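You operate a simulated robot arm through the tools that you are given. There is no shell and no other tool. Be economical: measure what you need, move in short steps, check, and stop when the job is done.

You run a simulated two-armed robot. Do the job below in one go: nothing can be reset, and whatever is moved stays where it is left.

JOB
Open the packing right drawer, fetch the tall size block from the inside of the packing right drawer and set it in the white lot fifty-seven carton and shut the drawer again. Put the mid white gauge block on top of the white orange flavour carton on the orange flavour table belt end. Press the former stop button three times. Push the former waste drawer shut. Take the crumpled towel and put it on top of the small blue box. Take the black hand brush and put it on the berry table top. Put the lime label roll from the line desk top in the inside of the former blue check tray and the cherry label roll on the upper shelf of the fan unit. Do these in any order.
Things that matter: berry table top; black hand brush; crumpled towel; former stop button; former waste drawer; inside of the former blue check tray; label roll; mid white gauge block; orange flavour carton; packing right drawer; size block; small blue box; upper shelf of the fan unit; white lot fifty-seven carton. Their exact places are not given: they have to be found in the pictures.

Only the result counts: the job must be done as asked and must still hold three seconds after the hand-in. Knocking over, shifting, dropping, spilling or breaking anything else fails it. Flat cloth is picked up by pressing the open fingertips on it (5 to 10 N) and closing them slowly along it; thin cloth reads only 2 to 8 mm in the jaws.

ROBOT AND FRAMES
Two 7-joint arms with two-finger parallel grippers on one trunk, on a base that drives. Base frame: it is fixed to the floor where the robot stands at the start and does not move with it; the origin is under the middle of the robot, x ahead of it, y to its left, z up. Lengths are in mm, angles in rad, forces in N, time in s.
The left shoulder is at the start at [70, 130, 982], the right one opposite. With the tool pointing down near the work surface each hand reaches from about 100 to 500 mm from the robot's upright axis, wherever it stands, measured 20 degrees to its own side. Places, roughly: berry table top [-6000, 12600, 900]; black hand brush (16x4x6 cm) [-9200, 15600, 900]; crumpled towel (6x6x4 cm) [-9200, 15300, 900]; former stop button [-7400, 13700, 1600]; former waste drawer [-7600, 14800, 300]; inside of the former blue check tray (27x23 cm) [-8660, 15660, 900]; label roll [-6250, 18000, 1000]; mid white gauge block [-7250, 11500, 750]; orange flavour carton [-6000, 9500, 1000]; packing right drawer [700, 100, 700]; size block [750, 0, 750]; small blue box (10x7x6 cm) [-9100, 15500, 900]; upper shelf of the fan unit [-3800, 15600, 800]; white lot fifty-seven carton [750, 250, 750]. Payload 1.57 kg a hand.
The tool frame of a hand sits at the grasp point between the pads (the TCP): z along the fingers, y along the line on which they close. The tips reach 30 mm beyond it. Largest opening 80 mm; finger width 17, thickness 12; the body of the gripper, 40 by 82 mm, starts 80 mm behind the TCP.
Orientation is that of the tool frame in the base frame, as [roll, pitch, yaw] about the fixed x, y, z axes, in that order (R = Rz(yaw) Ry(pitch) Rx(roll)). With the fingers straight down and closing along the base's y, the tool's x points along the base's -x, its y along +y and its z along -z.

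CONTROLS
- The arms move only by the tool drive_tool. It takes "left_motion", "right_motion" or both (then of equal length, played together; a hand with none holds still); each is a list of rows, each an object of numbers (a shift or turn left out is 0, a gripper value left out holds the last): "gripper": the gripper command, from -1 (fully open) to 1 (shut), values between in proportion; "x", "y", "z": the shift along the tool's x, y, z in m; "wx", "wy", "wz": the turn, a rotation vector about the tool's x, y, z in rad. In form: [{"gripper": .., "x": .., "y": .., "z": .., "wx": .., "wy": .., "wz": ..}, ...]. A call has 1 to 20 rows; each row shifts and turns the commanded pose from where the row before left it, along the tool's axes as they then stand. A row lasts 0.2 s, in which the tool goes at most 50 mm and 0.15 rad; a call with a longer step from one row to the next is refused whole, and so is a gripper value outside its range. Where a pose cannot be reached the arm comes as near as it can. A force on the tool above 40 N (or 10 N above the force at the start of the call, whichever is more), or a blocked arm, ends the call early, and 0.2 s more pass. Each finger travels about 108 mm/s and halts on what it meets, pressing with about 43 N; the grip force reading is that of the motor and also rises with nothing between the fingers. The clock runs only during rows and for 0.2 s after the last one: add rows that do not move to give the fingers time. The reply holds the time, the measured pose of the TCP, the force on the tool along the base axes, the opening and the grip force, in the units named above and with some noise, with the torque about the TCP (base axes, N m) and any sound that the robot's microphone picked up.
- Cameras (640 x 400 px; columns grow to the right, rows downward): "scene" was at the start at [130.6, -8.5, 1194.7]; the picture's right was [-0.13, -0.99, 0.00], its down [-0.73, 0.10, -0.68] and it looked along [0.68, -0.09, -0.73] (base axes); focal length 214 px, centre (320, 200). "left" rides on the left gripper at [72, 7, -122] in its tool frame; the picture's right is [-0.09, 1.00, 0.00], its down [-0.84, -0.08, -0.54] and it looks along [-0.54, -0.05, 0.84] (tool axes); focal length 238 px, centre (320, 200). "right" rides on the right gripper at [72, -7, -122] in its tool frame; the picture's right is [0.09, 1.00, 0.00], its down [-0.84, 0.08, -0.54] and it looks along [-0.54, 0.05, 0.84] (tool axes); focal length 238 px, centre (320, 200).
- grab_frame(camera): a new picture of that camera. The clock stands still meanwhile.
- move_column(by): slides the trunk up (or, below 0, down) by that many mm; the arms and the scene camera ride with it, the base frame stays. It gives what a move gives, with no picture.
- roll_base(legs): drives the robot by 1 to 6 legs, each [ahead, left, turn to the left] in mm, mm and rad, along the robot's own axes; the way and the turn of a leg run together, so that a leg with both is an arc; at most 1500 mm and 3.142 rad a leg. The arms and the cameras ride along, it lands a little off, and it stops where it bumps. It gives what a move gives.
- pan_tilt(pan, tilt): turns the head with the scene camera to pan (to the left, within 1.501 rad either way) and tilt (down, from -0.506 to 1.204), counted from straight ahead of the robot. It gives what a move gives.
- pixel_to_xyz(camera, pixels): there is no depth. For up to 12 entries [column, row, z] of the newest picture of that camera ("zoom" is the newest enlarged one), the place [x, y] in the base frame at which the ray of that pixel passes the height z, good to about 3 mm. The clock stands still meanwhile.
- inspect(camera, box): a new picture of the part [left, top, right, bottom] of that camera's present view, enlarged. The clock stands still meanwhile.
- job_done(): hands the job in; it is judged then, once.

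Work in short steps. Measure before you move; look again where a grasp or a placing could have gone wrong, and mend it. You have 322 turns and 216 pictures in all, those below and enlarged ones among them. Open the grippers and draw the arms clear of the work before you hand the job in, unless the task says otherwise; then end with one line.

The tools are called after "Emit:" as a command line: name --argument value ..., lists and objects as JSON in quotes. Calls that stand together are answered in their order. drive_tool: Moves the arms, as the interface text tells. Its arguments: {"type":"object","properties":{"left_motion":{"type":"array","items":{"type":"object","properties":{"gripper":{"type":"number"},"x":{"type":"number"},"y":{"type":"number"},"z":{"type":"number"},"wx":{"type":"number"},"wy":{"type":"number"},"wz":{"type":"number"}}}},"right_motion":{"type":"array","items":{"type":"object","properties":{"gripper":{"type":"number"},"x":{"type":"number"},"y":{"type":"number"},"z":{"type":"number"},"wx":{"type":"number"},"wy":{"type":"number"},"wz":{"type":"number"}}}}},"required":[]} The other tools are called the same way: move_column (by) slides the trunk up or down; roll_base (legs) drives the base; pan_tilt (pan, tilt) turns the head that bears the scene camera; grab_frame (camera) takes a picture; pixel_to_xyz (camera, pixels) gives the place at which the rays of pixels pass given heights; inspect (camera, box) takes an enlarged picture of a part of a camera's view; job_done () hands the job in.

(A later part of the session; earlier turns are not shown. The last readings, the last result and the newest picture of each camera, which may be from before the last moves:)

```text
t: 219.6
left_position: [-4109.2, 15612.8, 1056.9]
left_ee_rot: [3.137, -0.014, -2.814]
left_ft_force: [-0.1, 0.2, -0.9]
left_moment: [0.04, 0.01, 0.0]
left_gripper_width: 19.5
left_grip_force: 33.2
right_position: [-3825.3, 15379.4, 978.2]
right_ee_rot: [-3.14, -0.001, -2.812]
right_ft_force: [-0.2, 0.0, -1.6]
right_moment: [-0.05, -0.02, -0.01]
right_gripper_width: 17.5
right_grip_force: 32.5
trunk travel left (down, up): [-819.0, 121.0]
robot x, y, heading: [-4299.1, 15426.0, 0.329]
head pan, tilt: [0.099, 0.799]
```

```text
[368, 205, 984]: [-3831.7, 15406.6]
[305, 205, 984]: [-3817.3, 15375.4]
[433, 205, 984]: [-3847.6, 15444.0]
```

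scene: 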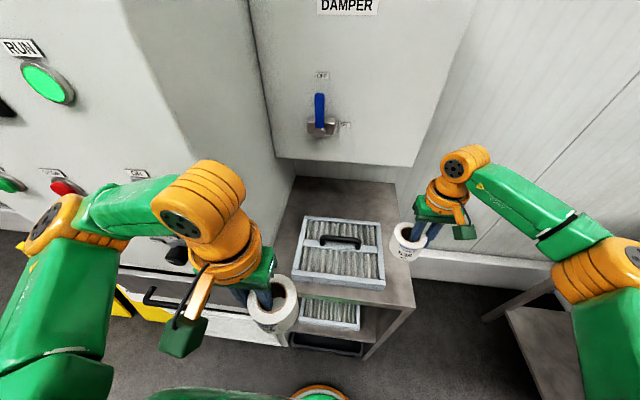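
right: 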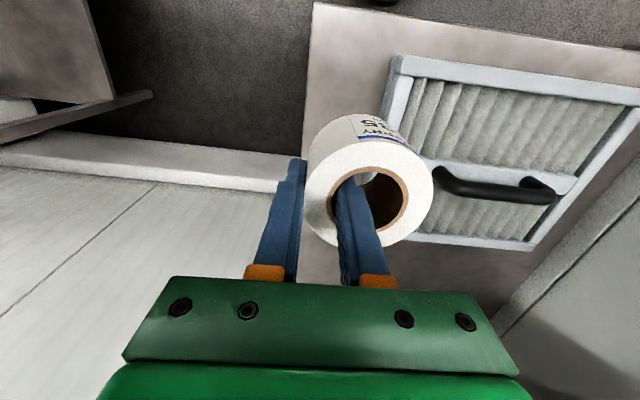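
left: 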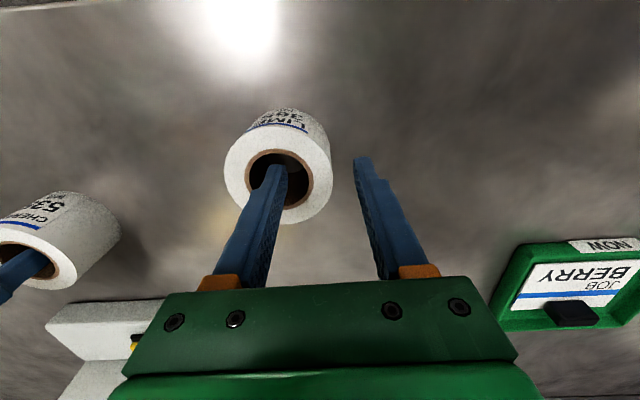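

Shift 18 mm further right and lower gradually.

Emit:
drive_tool --right_motion '[{"y": -0.018}, {"z": 0.02}, {"z": 0.015}, {"z": 0.01}, {}]'

Emit:
grab_frame --camera "scene"

Emit:
grab_frame --camera "right"

```text
t: 220.8
left_position: [-4110.2, 15613.3, 1056.0]
left_ee_rot: [3.139, -0.016, -2.815]
left_ft_force: [-0.6, 0.4, -1.4]
left_moment: [0.02, 0.01, 0.0]
left_gripper_width: 19.6
left_grip_force: 33.9
right_position: [-3818.1, 15362.0, 931.9]
right_ee_rot: [-3.139, -0.001, -2.813]
right_ft_force: [0.4, 0.0, -1.4]
right_moment: [-0.04, 0.02, -0.01]
right_gripper_width: 17.5
right_grip_force: 32.0
trunk travel left (down, up): [-819.0, 121.0]
robot x, y, heading: [-4298.2, 15421.5, 0.327]
head pan, tilt: [0.099, 0.799]
```

```text
130 pictures are left
```

scene: 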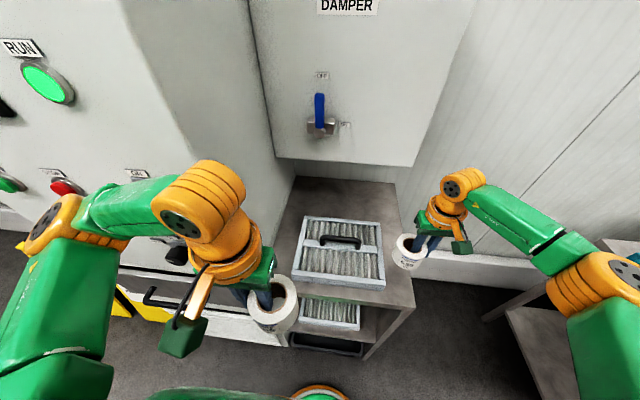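

```text
129 pictures are left
```

right: 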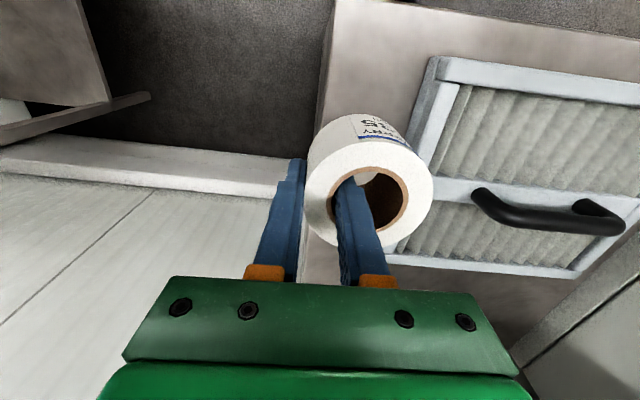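

Continue down in small steps.

Emit:
drive_tool --right_motion '[{"z": 0.008}, {"z": 0.008}, {}]'

Emit:
inspect --camera "scene" --box '[330, 180, 470, 320]'

```text
t: 221.6
left_position: [-4110.0, 15611.4, 1055.8]
left_ee_rot: [3.139, -0.016, -2.814]
left_ft_force: [-0.3, -0.5, -3.0]
left_moment: [0.02, 0.01, 0.01]
left_gripper_width: 19.6
left_grip_force: 33.9
right_position: [-3817.2, 15362.2, 915.4]
right_ee_rot: [-3.14, -0.002, -2.812]
right_ft_force: [0.4, -0.2, -0.8]
right_moment: [-0.02, 0.0, 0.0]
right_gripper_width: 17.5
right_grip_force: 32.2
trunk travel left (down, up): [-819.0, 121.0]
robot x, y, heading: [-4301.1, 15426.4, 0.327]
head pan, tilt: [0.099, 0.799]
```

```text
2.86 times, centred on (400, 250) of scene
```

zoom: 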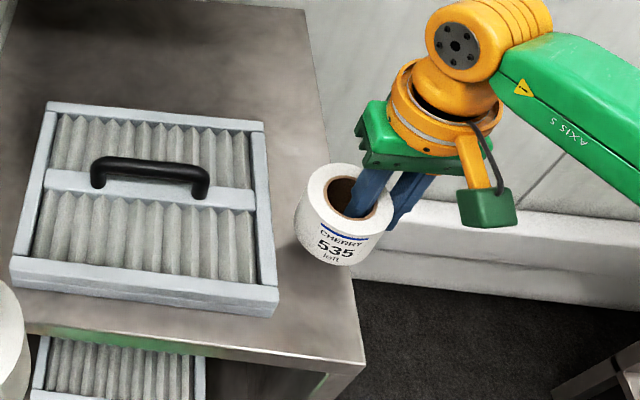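

The scene shows ~30 mm gap to the tile and ~13 mm overhang; shift 8 mm left and lower till contact.

Emit:
drive_tool --right_motion '[{"y": 0.008}, {"z": 0.006}, {"z": 0.005}, {"z": 0.005}, {}]'

Emit:
inspect --camera "scene" --box '[330, 180, 470, 320]'

```text
t: 222.8
left_position: [-4109.5, 15611.6, 1056.1]
left_ee_rot: [3.137, -0.015, -2.814]
left_ft_force: [1.0, 0.0, -1.3]
left_moment: [0.04, 0.0, 0.03]
left_gripper_width: 19.8
left_grip_force: 33.4
right_position: [-3822.1, 15368.9, 901.1]
right_ee_rot: [-3.141, -0.003, -2.812]
right_ft_force: [-0.4, -0.3, 0.0]
right_moment: [-0.04, -0.03, 0.04]
right_gripper_width: 17.7
right_grip_force: 32.1
trunk travel left (down, up): [-819.0, 121.0]
robot x, y, heading: [-4296.0, 15423.2, 0.328]
head pan, tilt: [0.099, 0.799]
```

```text
2.86 times, centred on (400, 250) of scene
```

zoom: 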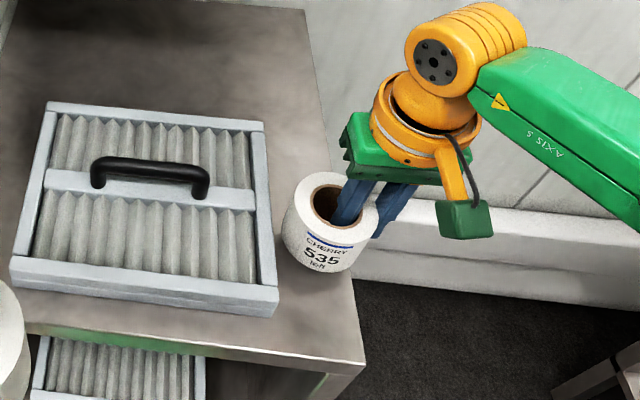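

Good. Continue down until contact.

Emit:
drive_tool --right_motion '[{"z": 0.005}, {"z": 0.005}, {}]'

Emit:
drive_tool --right_motion '[{"z": 0.004}, {"z": 0.004}, {}]'

```text
t: 223.6
left_position: [-4109.2, 15611.5, 1056.4]
left_ee_rot: [3.139, -0.017, -2.814]
left_ft_force: [0.4, -0.3, -1.1]
left_moment: [0.04, -0.02, 0.02]
left_gripper_width: 19.4
left_grip_force: 33.6
right_position: [-3819.8, 15368.4, 891.4]
right_ee_rot: [-3.141, -0.001, -2.81]
right_ft_force: [0.0, 0.4, -1.3]
right_moment: [-0.04, 0.0, 0.0]
right_gripper_width: 17.6
right_grip_force: 32.7
trunk travel left (down, up): [-819.0, 121.0]
robot x, y, heading: [-4302.5, 15427.4, 0.332]
head pan, tilt: [0.099, 0.799]
```

```text
t: 224.4
left_position: [-4110.8, 15612.5, 1056.5]
left_ee_rot: [3.138, -0.016, -2.814]
left_ft_force: [-0.2, -0.5, -2.0]
left_moment: [0.05, 0.02, -0.04]
left_gripper_width: 19.4
left_grip_force: 33.5
right_position: [-3819.6, 15368.5, 883.1]
right_ee_rot: [-3.14, -0.002, -2.811]
right_ft_force: [-0.3, 0.1, -2.0]
right_moment: [-0.03, -0.02, -0.03]
right_gripper_width: 17.3
right_grip_force: 32.0
trunk travel left (down, up): [-819.0, 121.0]
robot x, y, heading: [-4300.8, 15424.7, 0.329]
head pan, tilt: [0.099, 0.799]
```

No contact yet; continue in small steps.

Emit:
drive_tool --right_motion '[{"z": 0.005}, {"z": 0.005}, {"z": 0.004}, {}]'

Emit:
inspect --camera "scene" --box '[330, 180, 470, 320]'

```text
t: 225.4
left_position: [-4112.9, 15612.0, 1056.1]
left_ee_rot: [3.137, -0.013, -2.812]
left_ft_force: [-0.3, -0.4, -1.8]
left_moment: [0.02, 0.01, -0.01]
left_gripper_width: 19.4
left_grip_force: 33.1
right_position: [-3821.3, 15368.6, 872.2]
right_ee_rot: [-3.139, 0.005, -2.813]
right_ft_force: [11.3, -4.2, 29.9]
right_moment: [0.06, 0.27, 0.11]
right_gripper_width: 17.3
right_grip_force: 32.5
trunk travel left (down, up): [-819.0, 121.0]
robot x, y, heading: [-4302.6, 15424.2, 0.326]
head pan, tilt: [0.099, 0.799]
```

```text
2.86 times, centred on (400, 250) of scene
```

zoom: 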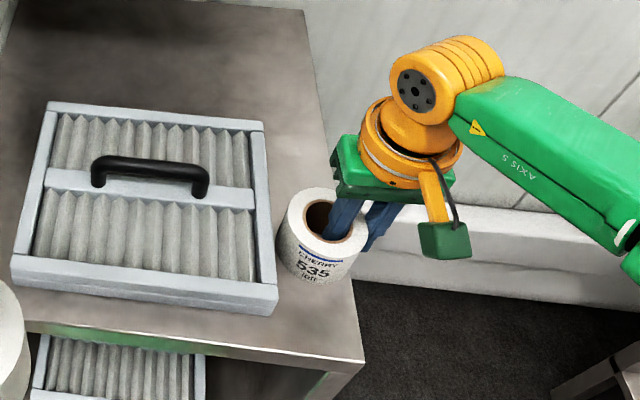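

Contact (30 N). Ease 3 mm, open to about 36 mm and rise straight up.

Emit:
drive_tool --right_motion '[{"z": -0.003}, {"gripper": 0.4}, {"gripper": 0.1}, {}, {"z": -0.02}, {"z": -0.03}, {"z": -0.04}, {"z": -0.03}, {}]'

Emit:
inspect --camera "scene" --box '[330, 180, 470, 320]'

Emit:
grab_frame --camera "right"

```text
t: 227.4
left_position: [-4110.7, 15611.3, 1056.7]
left_ee_rot: [3.14, -0.017, -2.814]
left_ft_force: [0.2, -0.9, -0.9]
left_moment: [0.04, 0.01, -0.03]
left_gripper_width: 19.5
left_grip_force: 33.3
right_position: [-3819.3, 15370.6, 994.3]
right_ee_rot: [-3.139, -0.001, -2.813]
right_ft_force: [-0.7, -0.1, -0.5]
right_moment: [0.0, -0.02, 0.04]
right_gripper_width: 36.0
right_grip_force: 0.0
trunk travel left (down, up): [-819.0, 121.0]
robot x, y, heading: [-4300.6, 15421.8, 0.33]
head pan, tilt: [0.099, 0.799]
```

```text
2.86 times, centred on (400, 250) of scene
```

zoom: 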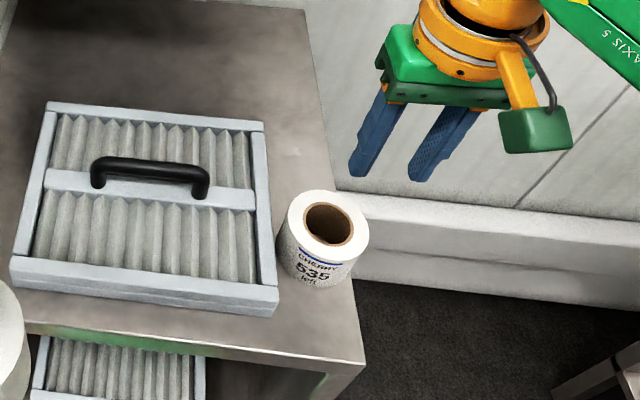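

```text
124 pictures are left
```

right: 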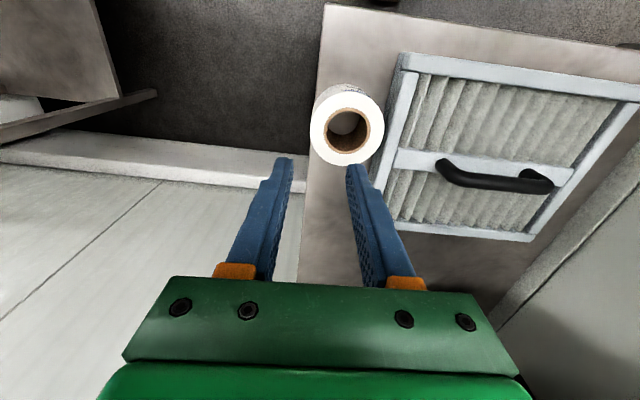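

The cherry roll stands on the upper shelf, filter undisturbed. Now take the lime roll west: back away, move toward (-6200,16200) and face the machine's far side.

Emit:
roll_base --legs '[[-700, 0, 0], [-430, 675, 0], [-430, 675, 0], [0, 0, 2.5]]'

Emit:
pan_tilt --pan 0.2 --tilt 0.25

Emit:
grab_frame --camera "scene"

```text
t: 244.6
left_position: [-6443.8, 16180.0, 1056.7]
left_ee_rot: [3.136, -0.015, -0.393]
left_ft_force: [-0.3, 0.1, -0.9]
left_moment: [-0.05, 0.04, 0.0]
left_gripper_width: 19.2
left_grip_force: 33.5
right_position: [-6501.6, 16555.1, 992.1]
right_ee_rot: [-3.14, -0.003, -0.394]
right_ft_force: [1.1, -0.4, 0.1]
right_moment: [-0.01, -0.01, 0.01]
right_gripper_width: 35.8
right_grip_force: 0.0
trunk travel left (down, up): [-819.0, 121.0]
robot x, y, heading: [-6174.9, 16197.2, 2.75]
head pan, tilt: [0.099, 0.799]
```

```text
t: 245.6
left_position: [-6443.5, 16180.0, 1056.2]
left_ee_rot: [3.139, -0.016, -0.394]
left_ft_force: [-0.9, -0.1, -1.6]
left_moment: [-0.07, 0.02, 0.03]
left_gripper_width: 19.0
left_grip_force: 33.1
right_position: [-6502.5, 16555.4, 993.3]
right_ee_rot: [-3.139, -0.002, -0.391]
right_ft_force: [0.3, -0.3, 0.2]
right_moment: [-0.02, 0.0, 0.01]
right_gripper_width: 36.2
right_grip_force: 0.0
trunk travel left (down, up): [-819.0, 121.0]
robot x, y, heading: [-6176.2, 16198.2, 2.752]
head pan, tilt: [0.201, 0.25]
```

```text
123 pictures are left
```

scene: 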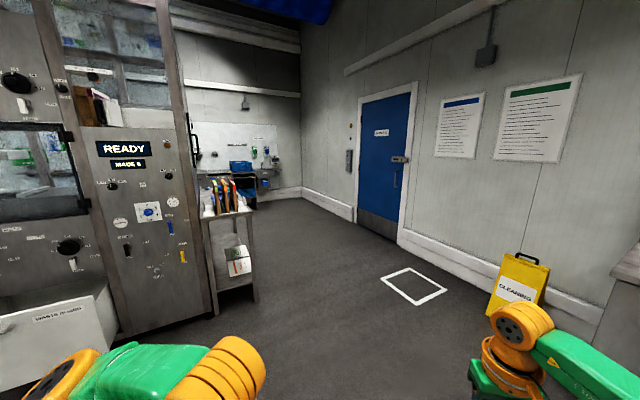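

Measure floor points: table corner (257,301), far corner (300,195).

Emit:
pixel_to_xyz --camera "scene" --pixels '[[257, 300, 0], [213, 317, 0], [300, 200, 0], [260, 205, 0], [405, 250, 0], [270, 215, 0], [340, 240, 0]]'

Emit:
inspect --camera "scene" --box '[180, 100, 320, 220]'

```text
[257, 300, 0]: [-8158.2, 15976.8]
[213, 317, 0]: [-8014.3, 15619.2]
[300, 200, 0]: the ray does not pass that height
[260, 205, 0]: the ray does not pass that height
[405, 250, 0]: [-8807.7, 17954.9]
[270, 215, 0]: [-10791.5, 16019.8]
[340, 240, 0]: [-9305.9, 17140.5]
```

```text
3.33 times, centred on (250, 160) of scene
```

zoom: 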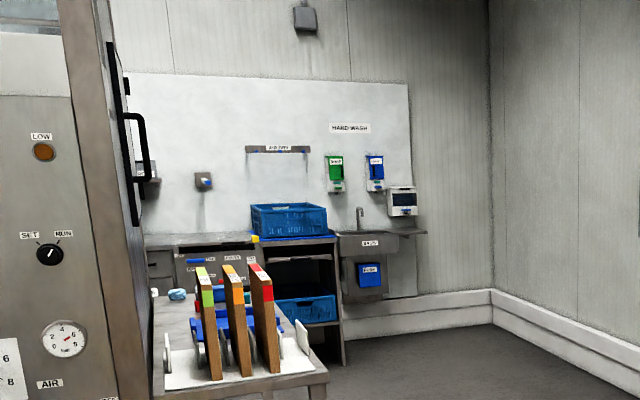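

The table right past the machine carries the stamps and likely the tray, brush, towel and box. Drive around to its open (north) side and face it.

Emit:
roll_base --legs '[[0, 0, 0.11], [1000, 0, 0], [1000, 0, 0], [782, 480, 0], [0, 0, 2.165]]'

Emit:
pan_tilt --pan 0 --tilt 0.5

Emit:
grab_frame --camera "scene"

```text
t: 265.8
left_position: [-8803.8, 16338.7, 1057.9]
left_ee_rot: [3.137, -0.015, 1.902]
left_ft_force: [-0.4, 0.6, -0.8]
left_moment: [-0.01, -0.05, 0.01]
left_gripper_width: 18.1
left_grip_force: 33.1
right_position: [-9044.7, 16046.0, 994.0]
right_ee_rot: [-3.14, -0.001, 1.903]
right_ft_force: [0.8, 0.8, -0.1]
right_moment: [-0.01, 0.01, 0.0]
right_gripper_width: 36.1
right_grip_force: 0.0
trunk travel left (down, up): [-819.0, 121.0]
robot x, y, heading: [-8990.7, 16527.3, -1.241]
head pan, tilt: [0.201, 0.25]
```

```text
t: 266.6
left_position: [-8803.4, 16338.6, 1057.0]
left_ee_rot: [3.139, -0.016, 1.902]
left_ft_force: [-0.1, -0.6, -1.0]
left_moment: [0.03, -0.02, 0.02]
left_gripper_width: 18.1
left_grip_force: 33.0
right_position: [-9045.2, 16046.0, 992.8]
right_ee_rot: [-3.14, -0.001, 1.904]
right_ft_force: [0.2, 0.1, -0.5]
right_moment: [0.01, -0.04, -0.03]
right_gripper_width: 36.1
right_grip_force: 0.0
trunk travel left (down, up): [-819.0, 121.0]
robot x, y, heading: [-8994.3, 16527.3, -1.24]
head pan, tilt: [0.0, 0.499]
```

```text
121 pictures are left
```

scene: 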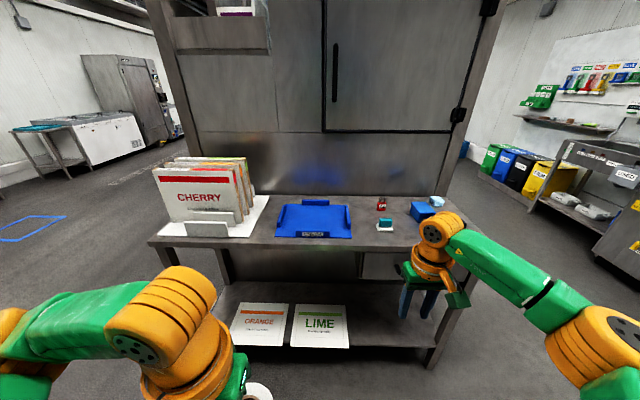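

The table: blue tray at (313,220), small blue box (422,210). Zoom for the brush and towel.

Emit:
inspect --camera "scene" --box '[260, 170, 480, 300]'

Emit:
pixel_to_xyz --camera "scene" --pixels '[[148, 245, 850], [470, 245, 850], [275, 237, 850], [352, 238, 850], [278, 205, 850], [348, 205, 850], [422, 212, 870], [148, 245, 800], [470, 245, 800]]'

```text
2.91 times, centred on (370, 235) of scene
```

zoom: 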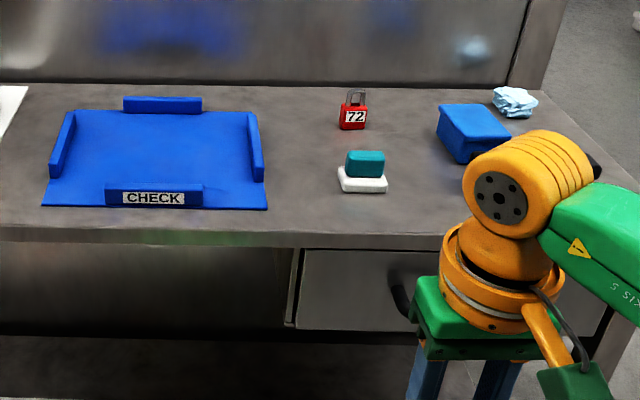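

```text
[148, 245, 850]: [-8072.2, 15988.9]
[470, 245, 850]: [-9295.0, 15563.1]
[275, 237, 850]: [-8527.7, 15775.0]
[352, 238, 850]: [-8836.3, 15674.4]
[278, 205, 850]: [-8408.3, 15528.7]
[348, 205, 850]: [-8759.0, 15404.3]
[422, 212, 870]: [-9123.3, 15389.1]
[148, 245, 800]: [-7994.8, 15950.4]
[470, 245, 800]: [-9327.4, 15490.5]
```

Tuck the right hand up and back, then drive 510 mm ahead and 90 mm right so the tray is before the left hand.

Emit:
drive_tool --right_motion '[{"x": 0.04, "z": -0.03}, {"x": 0.04, "z": -0.03}, {"x": 0.04, "z": -0.03}, {"x": 0.04, "z": -0.03}, {}]'

Emit:
roll_base --legs '[[0, -90, 0], [510, 0, 0]]'

Emit:
pan_tilt --pan 0 --tilt 0.85

Emit:
grab_frame --camera "scene"

Emit:
grab_frame --camera "left"

Emit:
grab_frame --camera "right"

```text
t: 267.8
left_position: [-8803.7, 16338.3, 1056.7]
left_ee_rot: [3.139, -0.015, 1.903]
left_ft_force: [0.0, -0.1, -1.2]
left_moment: [0.06, -0.07, 0.03]
left_gripper_width: 18.1
left_grip_force: 33.0
right_position: [-9098.8, 16198.2, 1112.5]
right_ee_rot: [-3.141, -0.004, 1.903]
right_ft_force: [0.0, -0.5, 0.2]
right_moment: [-0.01, 0.02, -0.01]
right_gripper_width: 36.1
right_grip_force: 0.0
trunk travel left (down, up): [-819.0, 121.0]
robot x, y, heading: [-8989.0, 16531.9, -1.241]
head pan, tilt: [0.0, 0.499]
```

```text
t: 271.5
left_position: [-8719.9, 15828.9, 1057.2]
left_ee_rot: [3.138, -0.013, 1.909]
left_ft_force: [-0.3, 0.5, -1.1]
left_moment: [0.0, -0.02, -0.03]
left_gripper_width: 18.1
left_grip_force: 32.9
right_position: [-9013.9, 15687.3, 1113.0]
right_ee_rot: [-3.14, 0.001, 1.907]
right_ft_force: [0.5, 0.2, -0.1]
right_moment: [-0.04, -0.01, 0.0]
right_gripper_width: 36.0
right_grip_force: 0.0
trunk travel left (down, up): [-819.0, 121.0]
robot x, y, heading: [-8911.1, 16015.0, -1.233]
head pan, tilt: [0.0, 0.499]
```

```text
t: 272.3
left_position: [-8720.3, 15826.3, 1056.7]
left_ee_rot: [3.139, -0.016, 1.907]
left_ft_force: [-0.1, -0.2, -1.2]
left_moment: [0.01, -0.03, -0.01]
left_gripper_width: 18.3
left_grip_force: 32.7
right_position: [-9013.4, 15685.5, 1112.6]
right_ee_rot: [-3.14, -0.001, 1.907]
right_ft_force: [0.2, -0.3, -0.2]
right_moment: [0.01, 0.03, -0.01]
right_gripper_width: 36.1
right_grip_force: 0.0
trunk travel left (down, up): [-819.0, 121.0]
robot x, y, heading: [-8909.3, 16013.3, -1.234]
head pan, tilt: [0.0, 0.85]
```

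```text
119 pictures are left
```

scene: 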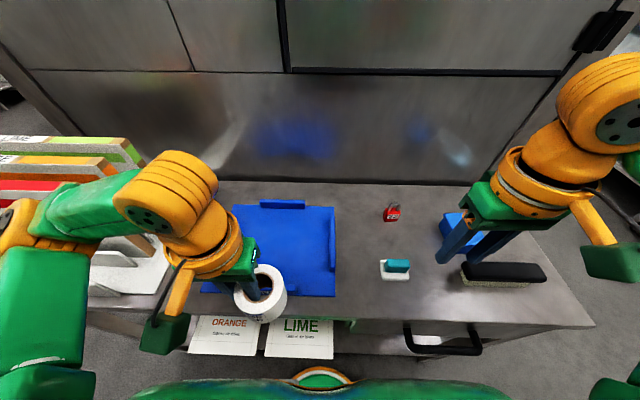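

```text
118 pictures are left
```

left: 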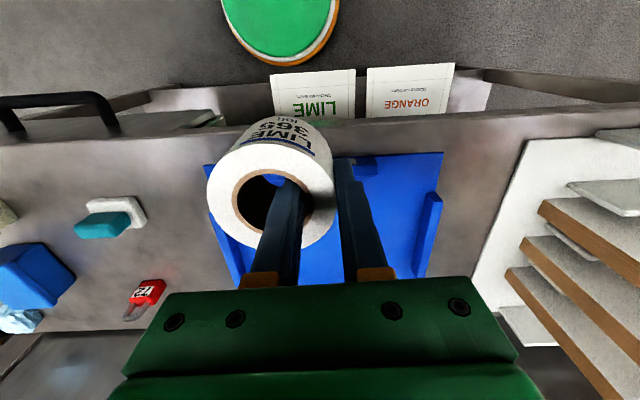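

```text
117 pictures are left
```

right: 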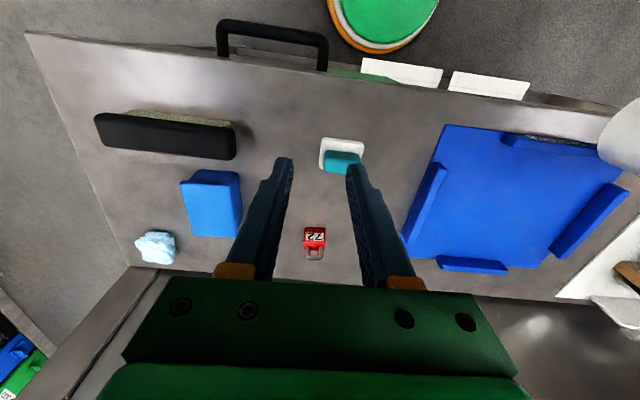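

Triangulate the tray: corner with inner-front in right (446,126), left (204,165); right's rear-near corner (402,237).

Emit:
pixel_to_xyz --camera "right" --pixels '[[446, 126, 840], [446, 126, 870], [446, 126, 900], [402, 240, 860], [622, 190, 870], [536, 270, 870]]'

Emit:
pixel_to_xyz --camera "left" --pixels '[[204, 165, 840], [204, 165, 870], [204, 165, 900], [443, 154, 860], [418, 276, 860], [238, 285, 860]]'

Emit:
pixel_to_xyz --camera "scene" --pixels '[[336, 297, 840], [336, 297, 870], [336, 297, 900], [334, 207, 860], [233, 207, 860]]'

```text
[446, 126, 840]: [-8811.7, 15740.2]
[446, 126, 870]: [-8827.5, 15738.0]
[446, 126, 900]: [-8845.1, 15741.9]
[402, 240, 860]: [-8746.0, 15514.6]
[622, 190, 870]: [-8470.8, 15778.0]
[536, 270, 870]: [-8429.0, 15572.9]
```

```text
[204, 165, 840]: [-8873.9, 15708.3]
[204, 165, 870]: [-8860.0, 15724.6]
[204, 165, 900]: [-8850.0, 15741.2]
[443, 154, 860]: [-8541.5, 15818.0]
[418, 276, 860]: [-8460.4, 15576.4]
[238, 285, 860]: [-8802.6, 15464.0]
```

```text
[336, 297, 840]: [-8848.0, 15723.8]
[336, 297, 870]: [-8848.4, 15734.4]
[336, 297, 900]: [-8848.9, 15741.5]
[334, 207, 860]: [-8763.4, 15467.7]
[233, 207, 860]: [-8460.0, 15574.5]
```

All three agree at z≈900. Recompute tray corners and the other items at 900.

Emit:
pixel_to_xyz --camera "left" --pixels '[[443, 154, 900], [418, 276, 900], [238, 285, 900], [268, 215, 1050], [206, 190, 1062], [333, 190, 1062]]'

Emit:
pixel_to_xyz --camera "right" --pixels '[[402, 240, 900], [622, 190, 900], [536, 270, 900], [97, 115, 940], [235, 158, 940], [240, 128, 940], [155, 247, 930], [212, 203, 960], [27, 32, 895], [133, 265, 895]]'

```text
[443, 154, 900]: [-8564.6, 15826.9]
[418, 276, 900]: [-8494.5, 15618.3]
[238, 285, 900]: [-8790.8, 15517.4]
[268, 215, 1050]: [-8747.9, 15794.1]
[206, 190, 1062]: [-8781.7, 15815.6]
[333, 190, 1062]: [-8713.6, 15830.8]
```

```text
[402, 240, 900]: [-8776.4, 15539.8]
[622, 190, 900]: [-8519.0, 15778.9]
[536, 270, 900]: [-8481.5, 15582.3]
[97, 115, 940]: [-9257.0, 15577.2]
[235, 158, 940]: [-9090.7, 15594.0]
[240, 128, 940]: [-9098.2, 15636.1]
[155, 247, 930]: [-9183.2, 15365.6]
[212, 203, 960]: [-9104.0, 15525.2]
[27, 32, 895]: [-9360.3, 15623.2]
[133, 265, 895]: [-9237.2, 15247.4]
```

Tray centre ≈(-8673,15678). Move the lime roll over it and down to TCP z≈965.

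Emit:
drive_tool --left_motion '[{"x": -0.04, "y": 0.009}, {"x": -0.04, "y": 0.009}, {"x": -0.04}, {"x": -0.032}, {"z": 0.03}, {"z": 0.03}, {"z": 0.03}, {}]'

Emit:
grab_frame --camera "left"

Emit:
inspect --camera "scene" --box '[190, 160, 390, 320]'

```text
t: 274.1
left_position: [-8653.8, 15689.0, 967.3]
left_ee_rot: [3.139, -0.017, 1.907]
left_ft_force: [0.5, 0.2, -0.6]
left_moment: [0.02, -0.05, 0.0]
left_gripper_width: 17.8
left_grip_force: 32.5
right_position: [-9014.2, 15686.7, 1113.4]
right_ee_rot: [-3.14, -0.002, 1.908]
right_ft_force: [0.4, 0.1, 0.4]
right_moment: [0.0, -0.01, -0.06]
right_gripper_width: 36.0
right_grip_force: 0.0
trunk travel left (down, up): [-819.0, 121.0]
robot x, y, heading: [-8910.7, 16012.6, -1.233]
head pan, tilt: [0.0, 0.85]
```

```text
116 pictures are left
```

left: 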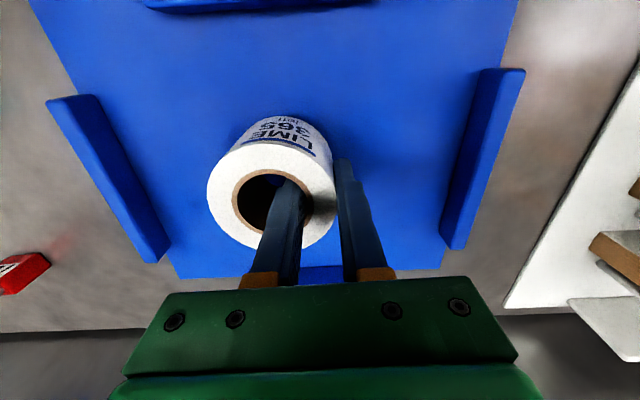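

```text
2.50 times, centred on (290, 240) of scene
```

zoom: 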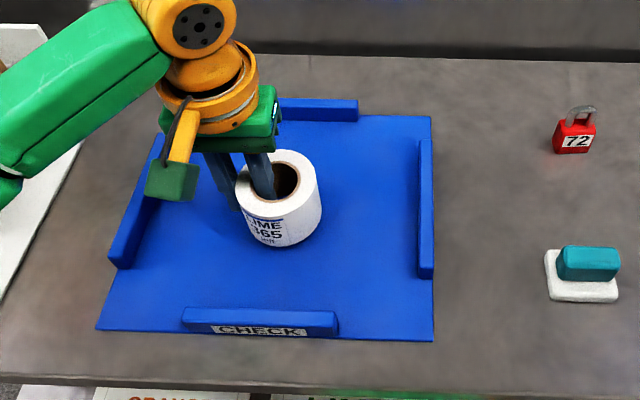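

Over the tray. Lower until contact.

Emit:
drive_tool --left_motion '[{"z": 0.01}, {"z": 0.008}, {"z": 0.006}, {}]'

Emit:
drive_tool --left_motion '[{"z": 0.005}, {"z": 0.005}, {}]'

```text
t: 275.2
left_position: [-8656.1, 15692.7, 943.6]
left_ee_rot: [-3.141, -0.005, 1.909]
left_ft_force: [-1.0, 2.9, 18.7]
left_moment: [0.4, 0.05, 0.05]
left_gripper_width: 16.2
left_grip_force: 31.7
right_position: [-9016.2, 15691.2, 1114.4]
right_ee_rot: [-3.141, 0.005, 1.907]
right_ft_force: [-0.8, 0.1, 0.8]
right_moment: [0.01, 0.01, 0.04]
right_gripper_width: 35.9
right_grip_force: 0.0
trunk travel left (down, up): [-819.0, 121.0]
robot x, y, heading: [-8906.4, 16016.3, -1.234]
head pan, tilt: [0.0, 0.85]
stopped in row 4 (left hand): the force on the tool passed its limit at 41 N (the readings are from after the stop); the commanded pose is now the measured one
```

```text
t: 276.0
left_position: [-8656.8, 15692.5, 934.5]
left_ee_rot: [3.141, -0.001, 1.908]
left_ft_force: [4.2, -2.3, 37.1]
left_moment: [-0.41, 0.28, -0.08]
left_gripper_width: 16.3
left_grip_force: 31.4
right_position: [-9017.1, 15691.3, 1114.2]
right_ee_rot: [-3.141, 0.007, 1.908]
right_ft_force: [-0.2, -1.2, -0.7]
right_moment: [0.02, 0.01, 0.01]
right_gripper_width: 36.1
right_grip_force: 0.1
trunk travel left (down, up): [-819.0, 121.0]
robot x, y, heading: [-8909.4, 16016.1, -1.234]
head pan, tilt: [0.0, 0.85]
```

Contact; ease up slightly, open to 36 mm and rise.

Emit:
drive_tool --left_motion '[{"z": -0.003}, {"gripper": 0.4}, {"gripper": 0.1}, {}, {"z": -0.02}, {"z": -0.03}, {"z": -0.04}, {"z": -0.04}, {}]'

Emit:
grab_frame --camera "left"

```text
t: 278.0
left_position: [-8649.9, 15687.9, 1065.1]
left_ee_rot: [-3.141, -0.011, 1.908]
left_ft_force: [0.0, -0.7, -0.5]
left_moment: [-0.01, 0.0, 0.02]
left_gripper_width: 35.9
left_grip_force: 0.0
right_position: [-9014.1, 15686.1, 1112.3]
right_ee_rot: [-3.139, 0.0, 1.908]
right_ft_force: [-0.1, 0.1, 0.3]
right_moment: [-0.02, -0.02, -0.02]
right_gripper_width: 35.9
right_grip_force: 0.2
trunk travel left (down, up): [-819.0, 121.0]
robot x, y, heading: [-8911.2, 16011.9, -1.237]
head pan, tilt: [0.0, 0.85]
```

```text
114 pictures are left
```

left: 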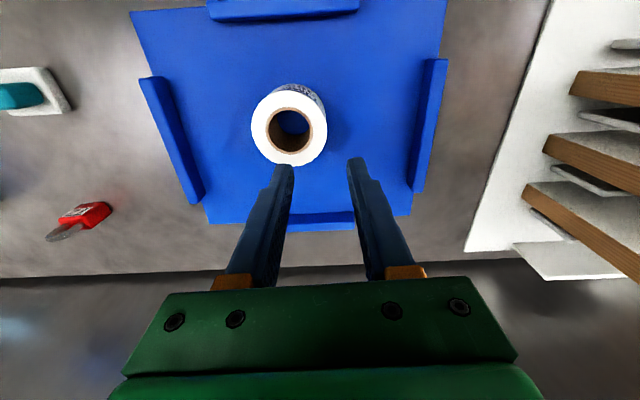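

Lime is in the tray. Now the towel: shift the base right 320 mm and ahead 50 mm, and look with the right hand.

Emit:
roll_base --legs '[[0, -320, 0], [50, 0, 0]]'

Emit:
grab_frame --camera "right"

Emit:
grab_frame --camera "scene"

```text
t: 280.7
left_position: [-8932.5, 15545.0, 1066.5]
left_ee_rot: [3.141, -0.005, 1.906]
left_ft_force: [-0.1, -0.5, 0.6]
left_moment: [-0.07, 0.01, 0.02]
left_gripper_width: 36.3
left_grip_force: 0.2
right_position: [-9296.6, 15543.3, 1114.6]
right_ee_rot: [-3.14, 0.008, 1.906]
right_ft_force: [-0.8, -0.1, -0.3]
right_moment: [-0.02, -0.02, -0.03]
right_gripper_width: 35.9
right_grip_force: 0.2
trunk travel left (down, up): [-819.0, 121.0]
robot x, y, heading: [-9187.9, 15863.4, -1.237]
head pan, tilt: [0.0, 0.85]
```

```text
113 pictures are left
```

right: 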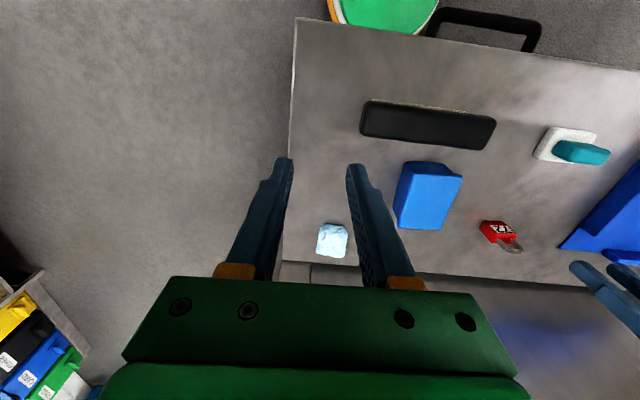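

```text
112 pictures are left
```

scene: 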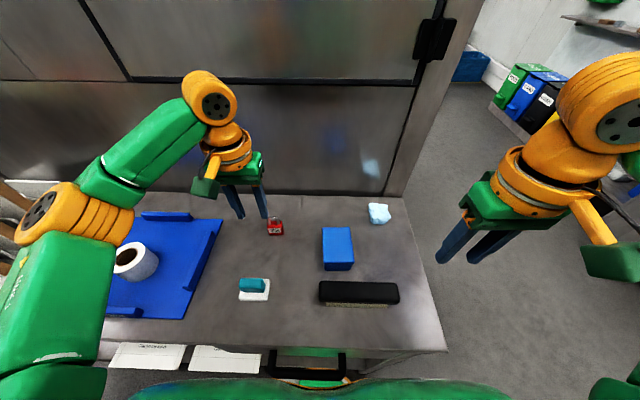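

Triangulate the towel, box and brush in both views.

Emit:
pixel_to_xyz --camera "right" --pixels '[[333, 240, 900], [333, 240, 930], [425, 193, 930], [425, 193, 960], [362, 118, 930], [490, 137, 930], [428, 124, 930], [428, 124, 950]]'

Emit:
pixel_to_xyz --camera "scene" --pixels '[[379, 212, 900], [379, 212, 930], [338, 243, 930], [338, 243, 960], [320, 290, 930], [398, 290, 930], [359, 290, 930], [359, 290, 950]]'

Emit:
inspect --camera "right" --box '[280, 80, 520, 280]'

```text
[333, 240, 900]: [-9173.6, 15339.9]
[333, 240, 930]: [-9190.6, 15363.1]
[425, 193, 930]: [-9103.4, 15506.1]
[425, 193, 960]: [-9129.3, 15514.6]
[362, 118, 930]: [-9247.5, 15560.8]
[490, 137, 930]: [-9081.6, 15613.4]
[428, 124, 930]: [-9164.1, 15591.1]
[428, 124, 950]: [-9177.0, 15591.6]
```

```text
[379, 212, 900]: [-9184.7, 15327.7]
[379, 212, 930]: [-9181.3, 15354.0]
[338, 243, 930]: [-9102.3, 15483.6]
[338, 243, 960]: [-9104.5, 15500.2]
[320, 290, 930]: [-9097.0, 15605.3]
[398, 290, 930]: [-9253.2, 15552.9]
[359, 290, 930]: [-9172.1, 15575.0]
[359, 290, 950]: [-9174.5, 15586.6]
```

```text
2.00 times, centred on (400, 180) of right
```

zoom: 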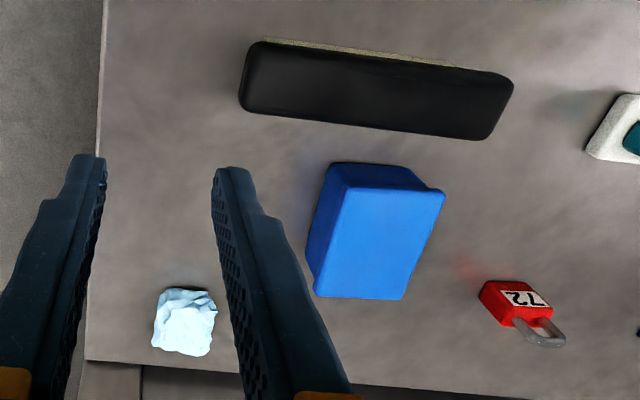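

Towel ≈(-9182,15350), box top ≈(-9108,15505). Drive 20 ahead, 60 right, open the right hand and move over the towel.

Emit:
roll_base --legs '[[20, -60, 0]]'

```text
t: 281.7
left_position: [-8977.9, 15501.3, 1064.0]
left_ee_rot: [-3.138, -0.009, 1.907]
left_ft_force: [0.8, 0.7, -0.8]
left_moment: [-0.02, 0.03, 0.02]
left_gripper_width: 35.8
left_grip_force: 0.0
right_position: [-9339.0, 15501.6, 1115.0]
right_ee_rot: [-3.136, 0.0, 1.909]
right_ft_force: [0.5, 1.0, -1.2]
right_moment: [-0.06, 0.04, 0.03]
right_gripper_width: 35.9
right_grip_force: 0.1
trunk travel left (down, up): [-819.0, 121.0]
robot x, y, heading: [-9241.4, 15828.1, -1.24]
head pan, tilt: [0.0, 0.85]
```

Move the right hand over the towel (195 ahead, 99 left), down to z≈1000.

Emit:
drive_tool --right_motion '[{"gripper": -1, "x": -0.039, "y": 0.02}, {"x": -0.039, "y": 0.02}, {"x": -0.039, "y": 0.02}, {"x": -0.039, "y": 0.02}, {"x": -0.039, "y": 0.019}, {"z": 0.04}, {"z": 0.04}, {"z": 0.035}, {}]'

Emit:
grab_frame --camera "right"

```text
t: 283.7
left_position: [-8980.9, 15499.5, 1064.5]
left_ee_rot: [3.14, -0.01, 1.908]
left_ft_force: [-0.4, 0.1, -0.3]
left_moment: [-0.01, 0.0, 0.0]
left_gripper_width: 36.1
left_grip_force: 0.1
right_position: [-9191.7, 15352.6, 998.0]
right_ee_rot: [-3.138, -0.001, 1.907]
right_ft_force: [0.0, -0.3, -0.6]
right_moment: [0.03, -0.03, 0.0]
right_gripper_width: 79.8
right_grip_force: 0.1
right hand out of reach, approached as far as the arm can: row 5
trunk travel left (down, up): [-819.0, 121.0]
robot x, y, heading: [-9239.2, 15829.4, -1.238]
head pan, tilt: [0.0, 0.85]
```

```text
110 pictures are left
```

right: 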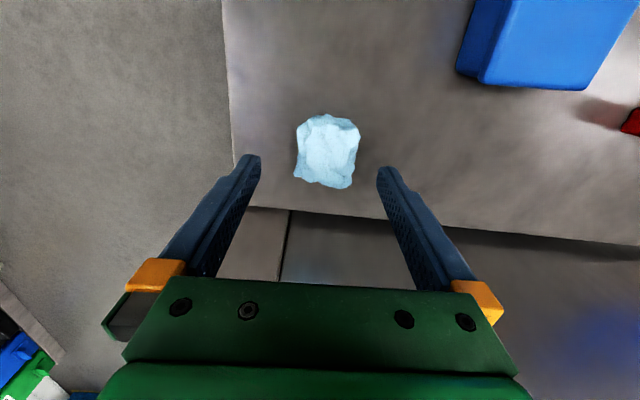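

Towel centre at (328,152), table back edge at (330,215).

Emit:
pixel_to_xyz --camera "right" --pixels '[[328, 152, 905], [328, 152, 920], [297, 152, 910], [360, 152, 910], [328, 187, 905], [330, 213, 890], [228, 140, 890]]'

```text
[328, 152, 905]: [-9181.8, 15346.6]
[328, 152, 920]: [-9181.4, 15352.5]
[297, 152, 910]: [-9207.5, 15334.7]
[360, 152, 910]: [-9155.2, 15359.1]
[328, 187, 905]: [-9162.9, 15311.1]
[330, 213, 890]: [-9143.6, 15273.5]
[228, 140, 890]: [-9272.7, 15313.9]
```

Centre and descend to z≈928.

Emit:
drive_tool --right_motion '[{"x": -0.005, "y": 0.0086}, {"z": 0.03}, {"z": 0.02}, {"z": 0.012}, {"z": 0.008}, {}]'

Emit:
grab_frame --camera "right"

```text
t: 285.1
left_position: [-8982.0, 15500.8, 1065.9]
left_ee_rot: [-3.141, -0.008, 1.908]
left_ft_force: [-0.3, -0.1, -0.3]
left_moment: [0.0, 0.0, 0.0]
left_gripper_width: 35.9
left_grip_force: 0.1
right_position: [-9180.4, 15353.1, 929.3]
right_ee_rot: [3.141, 0.008, 1.906]
right_ft_force: [3.5, -11.6, 30.2]
right_moment: [0.16, -0.85, -0.6]
right_gripper_width: 79.3
right_grip_force: 0.0
trunk travel left (down, up): [-819.0, 121.0]
robot x, y, heading: [-9239.1, 15823.8, -1.237]
head pan, tilt: [0.0, 0.85]
```

```text
109 pictures are left
```

right: 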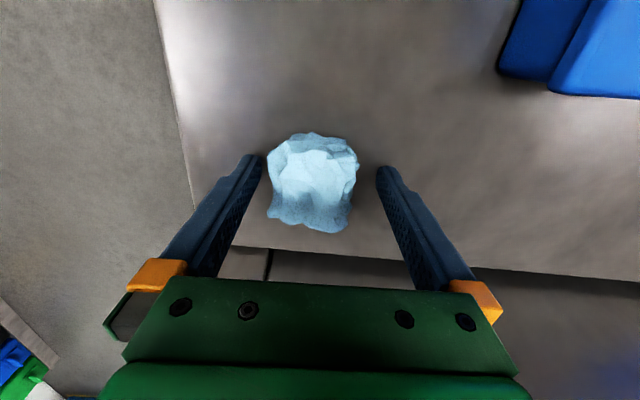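

Tips touch the table (z≈899). Raise 3 mm and close slowly.

Emit:
drive_tool --right_motion '[{"z": -0.004}, {"gripper": -0.6}, {"gripper": -0.3}, {"gripper": 0.0}, {"gripper": 0.3}, {"gripper": 0.6}, {"gripper": 1}, {}, {}]'

Emit:
grab_frame --camera "right"

```text
t: 287.1
left_position: [-8981.5, 15499.5, 1064.1]
left_ee_rot: [3.139, -0.012, 1.907]
left_ft_force: [-0.2, 0.4, 0.3]
left_moment: [0.0, 0.0, 0.02]
left_gripper_width: 35.9
left_grip_force: 0.1
right_position: [-9181.4, 15350.9, 930.4]
right_ee_rot: [-3.14, 0.001, 1.908]
right_ft_force: [0.5, -0.5, 0.3]
right_moment: [0.0, 0.0, 0.0]
right_gripper_width: 50.9
right_grip_force: 42.7
trunk travel left (down, up): [-819.0, 121.0]
robot x, y, heading: [-9239.8, 15827.6, -1.235]
head pan, tilt: [0.0, 0.85]
```

```text
108 pictures are left
```

right: 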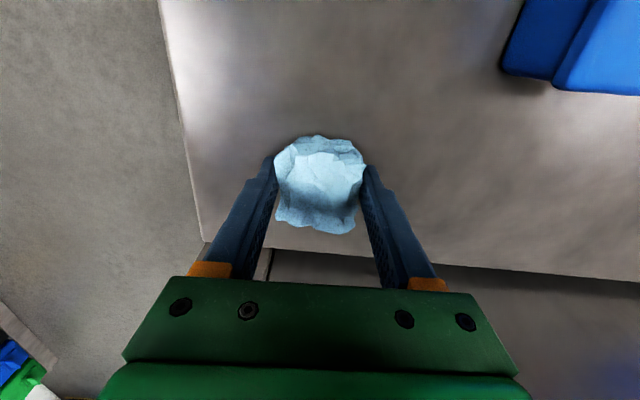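

Towel gripped (51 mm). Lift, move the left hand aside, and shift over the box.

Emit:
drive_tool --right_motion '[{"z": -0.03}, {"z": -0.04}, {"z": -0.05}, {"x": 0.04, "y": 0.03}, {"x": 0.04, "y": 0.03}, {"x": 0.03, "y": 0.03}, {}]' --left_motion '[{"z": -0.03, "y": 0.04}, {"y": 0.04}, {"y": 0.04}, {}, {}, {}, {}]'

Emit:
grab_frame --camera "right"

Emit:
grab_frame --camera "scene"

```text
t: 288.7
left_position: [-8867.9, 15540.8, 1093.8]
left_ee_rot: [3.14, -0.01, 1.907]
left_ft_force: [0.0, -0.5, -0.7]
left_moment: [0.0, 0.0, 0.0]
left_gripper_width: 36.1
left_grip_force: 0.1
right_position: [-9133.1, 15487.4, 1050.5]
right_ee_rot: [-3.139, 0.0, 1.907]
right_ft_force: [-0.6, 0.3, 0.4]
right_moment: [0.02, -0.02, -0.01]
right_gripper_width: 50.9
right_grip_force: 42.4
trunk travel left (down, up): [-819.0, 121.0]
robot x, y, heading: [-9236.7, 15827.1, -1.245]
head pan, tilt: [0.0, 0.85]
```

```text
107 pictures are left
```

right: 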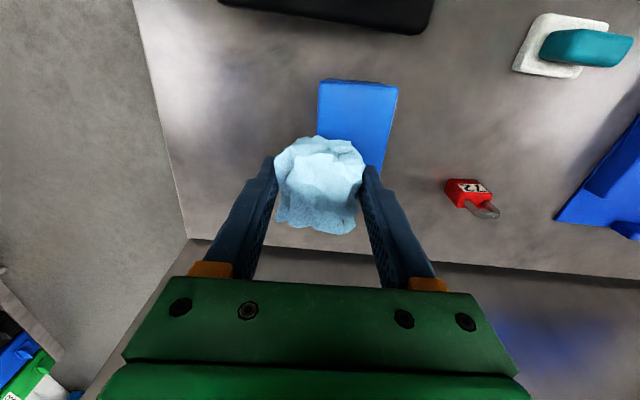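

```text
106 pictures are left
```

scene: 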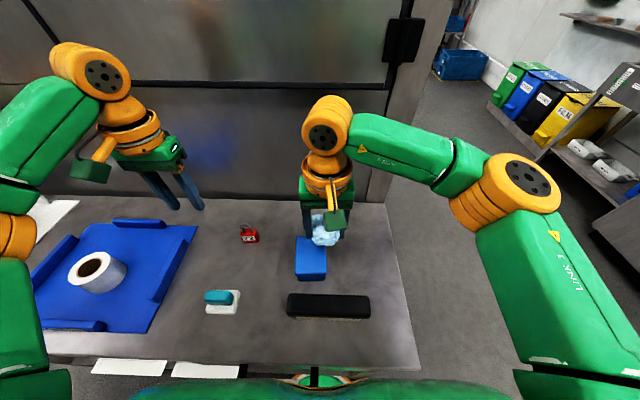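

Measure the box top corners at z=959.

Emit:
pixel_to_xyz --camera "right" --pixels '[[319, 84, 959], [399, 88, 959], [385, 160, 959], [319, 130, 959]]'

Emit:
pixel_to_xyz --camera "scene" --pixels '[[296, 238, 959], [327, 241, 959], [326, 272, 959], [295, 274, 959]]'

```text
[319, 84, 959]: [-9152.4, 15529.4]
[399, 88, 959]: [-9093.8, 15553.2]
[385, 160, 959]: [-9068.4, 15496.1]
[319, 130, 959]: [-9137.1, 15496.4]
```

```text
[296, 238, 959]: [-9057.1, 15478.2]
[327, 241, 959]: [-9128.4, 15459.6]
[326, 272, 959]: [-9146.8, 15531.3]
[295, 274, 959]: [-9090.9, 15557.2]
```

Box centre ≈(-9107,15506). Move 31 left, 9 back and lower to z≈998.

Emit:
drive_tool --right_motion '[{"x": 0.009, "y": 0.031}, {"z": 0.02}, {"z": 0.02}, {"z": 0.01}, {}]'

Emit:
grab_frame --camera "right"

Emit:
inspect --camera "scene" --box '[230, 180, 390, 320]'

```text
t: 289.9
left_position: [-8868.1, 15538.9, 1095.1]
left_ee_rot: [3.139, -0.011, 1.907]
left_ft_force: [0.8, 0.8, 0.2]
left_moment: [0.02, 0.02, -0.04]
left_gripper_width: 36.0
left_grip_force: 0.1
right_position: [-9106.7, 15503.6, 999.9]
right_ee_rot: [-3.14, 0.0, 1.907]
right_ft_force: [-0.4, 1.0, -0.3]
right_moment: [0.04, 0.03, 0.01]
right_gripper_width: 50.7
right_grip_force: 42.9
trunk travel left (down, up): [-819.0, 121.0]
robot x, y, heading: [-9242.0, 15827.7, -1.237]
head pan, tilt: [0.0, 0.85]
```

```text
105 pictures are left
```

right: 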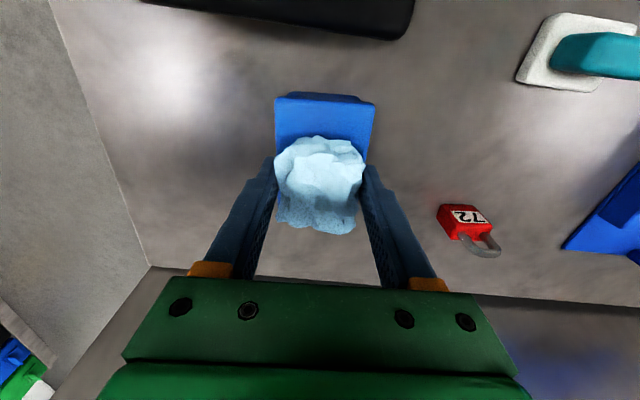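

```text
2.86 times, centred on (310, 250) of scene
```

zoom: 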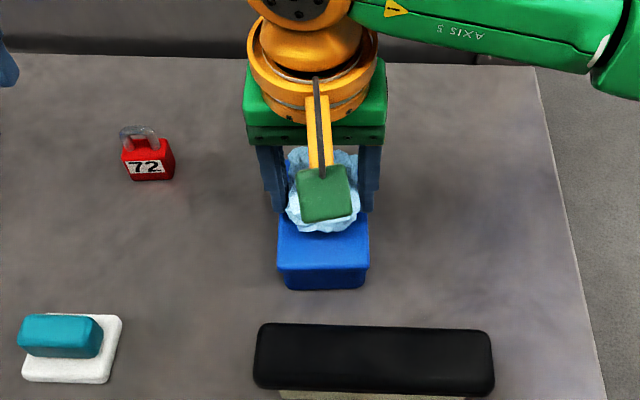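

Roughly centred; lower until contact.

Emit:
drive_tool --right_motion '[{"x": 0.005, "z": 0.004}, {"z": 0.003}, {"z": 0.003}, {}]'

```text
t: 290.9
left_position: [-8868.4, 15539.8, 1093.5]
left_ee_rot: [3.139, -0.011, 1.908]
left_ft_force: [0.0, 0.3, -0.8]
left_moment: [-0.01, -0.03, 0.02]
left_gripper_width: 36.0
left_grip_force: 0.1
right_position: [-9108.5, 15509.4, 989.1]
right_ee_rot: [3.142, 0.0, 1.907]
right_ft_force: [0.1, -0.2, 0.5]
right_moment: [0.0, -0.01, 0.0]
right_gripper_width: 50.5
right_grip_force: 43.1
trunk travel left (down, up): [-819.0, 121.0]
robot x, y, heading: [-9240.7, 15828.9, -1.234]
head pan, tilt: [0.0, 0.85]
```

Lower 3 mm twice more.

Emit:
drive_tool --right_motion '[{"z": 0.003}, {"z": 0.003}, {}]'

```text
t: 291.7
left_position: [-8868.7, 15539.7, 1093.2]
left_ee_rot: [3.141, -0.01, 1.909]
left_ft_force: [0.2, -0.5, -0.2]
left_moment: [0.02, 0.01, -0.01]
left_gripper_width: 35.8
left_grip_force: 0.1
right_position: [-9109.2, 15508.4, 983.5]
right_ee_rot: [-3.14, 0.001, 1.908]
right_ft_force: [1.3, -4.3, 14.3]
right_moment: [0.0, -0.13, -0.06]
right_gripper_width: 50.6
right_grip_force: 43.0
trunk travel left (down, up): [-819.0, 121.0]
robot x, y, heading: [-9235.6, 15824.5, -1.233]
head pan, tilt: [0.0, 0.85]
```

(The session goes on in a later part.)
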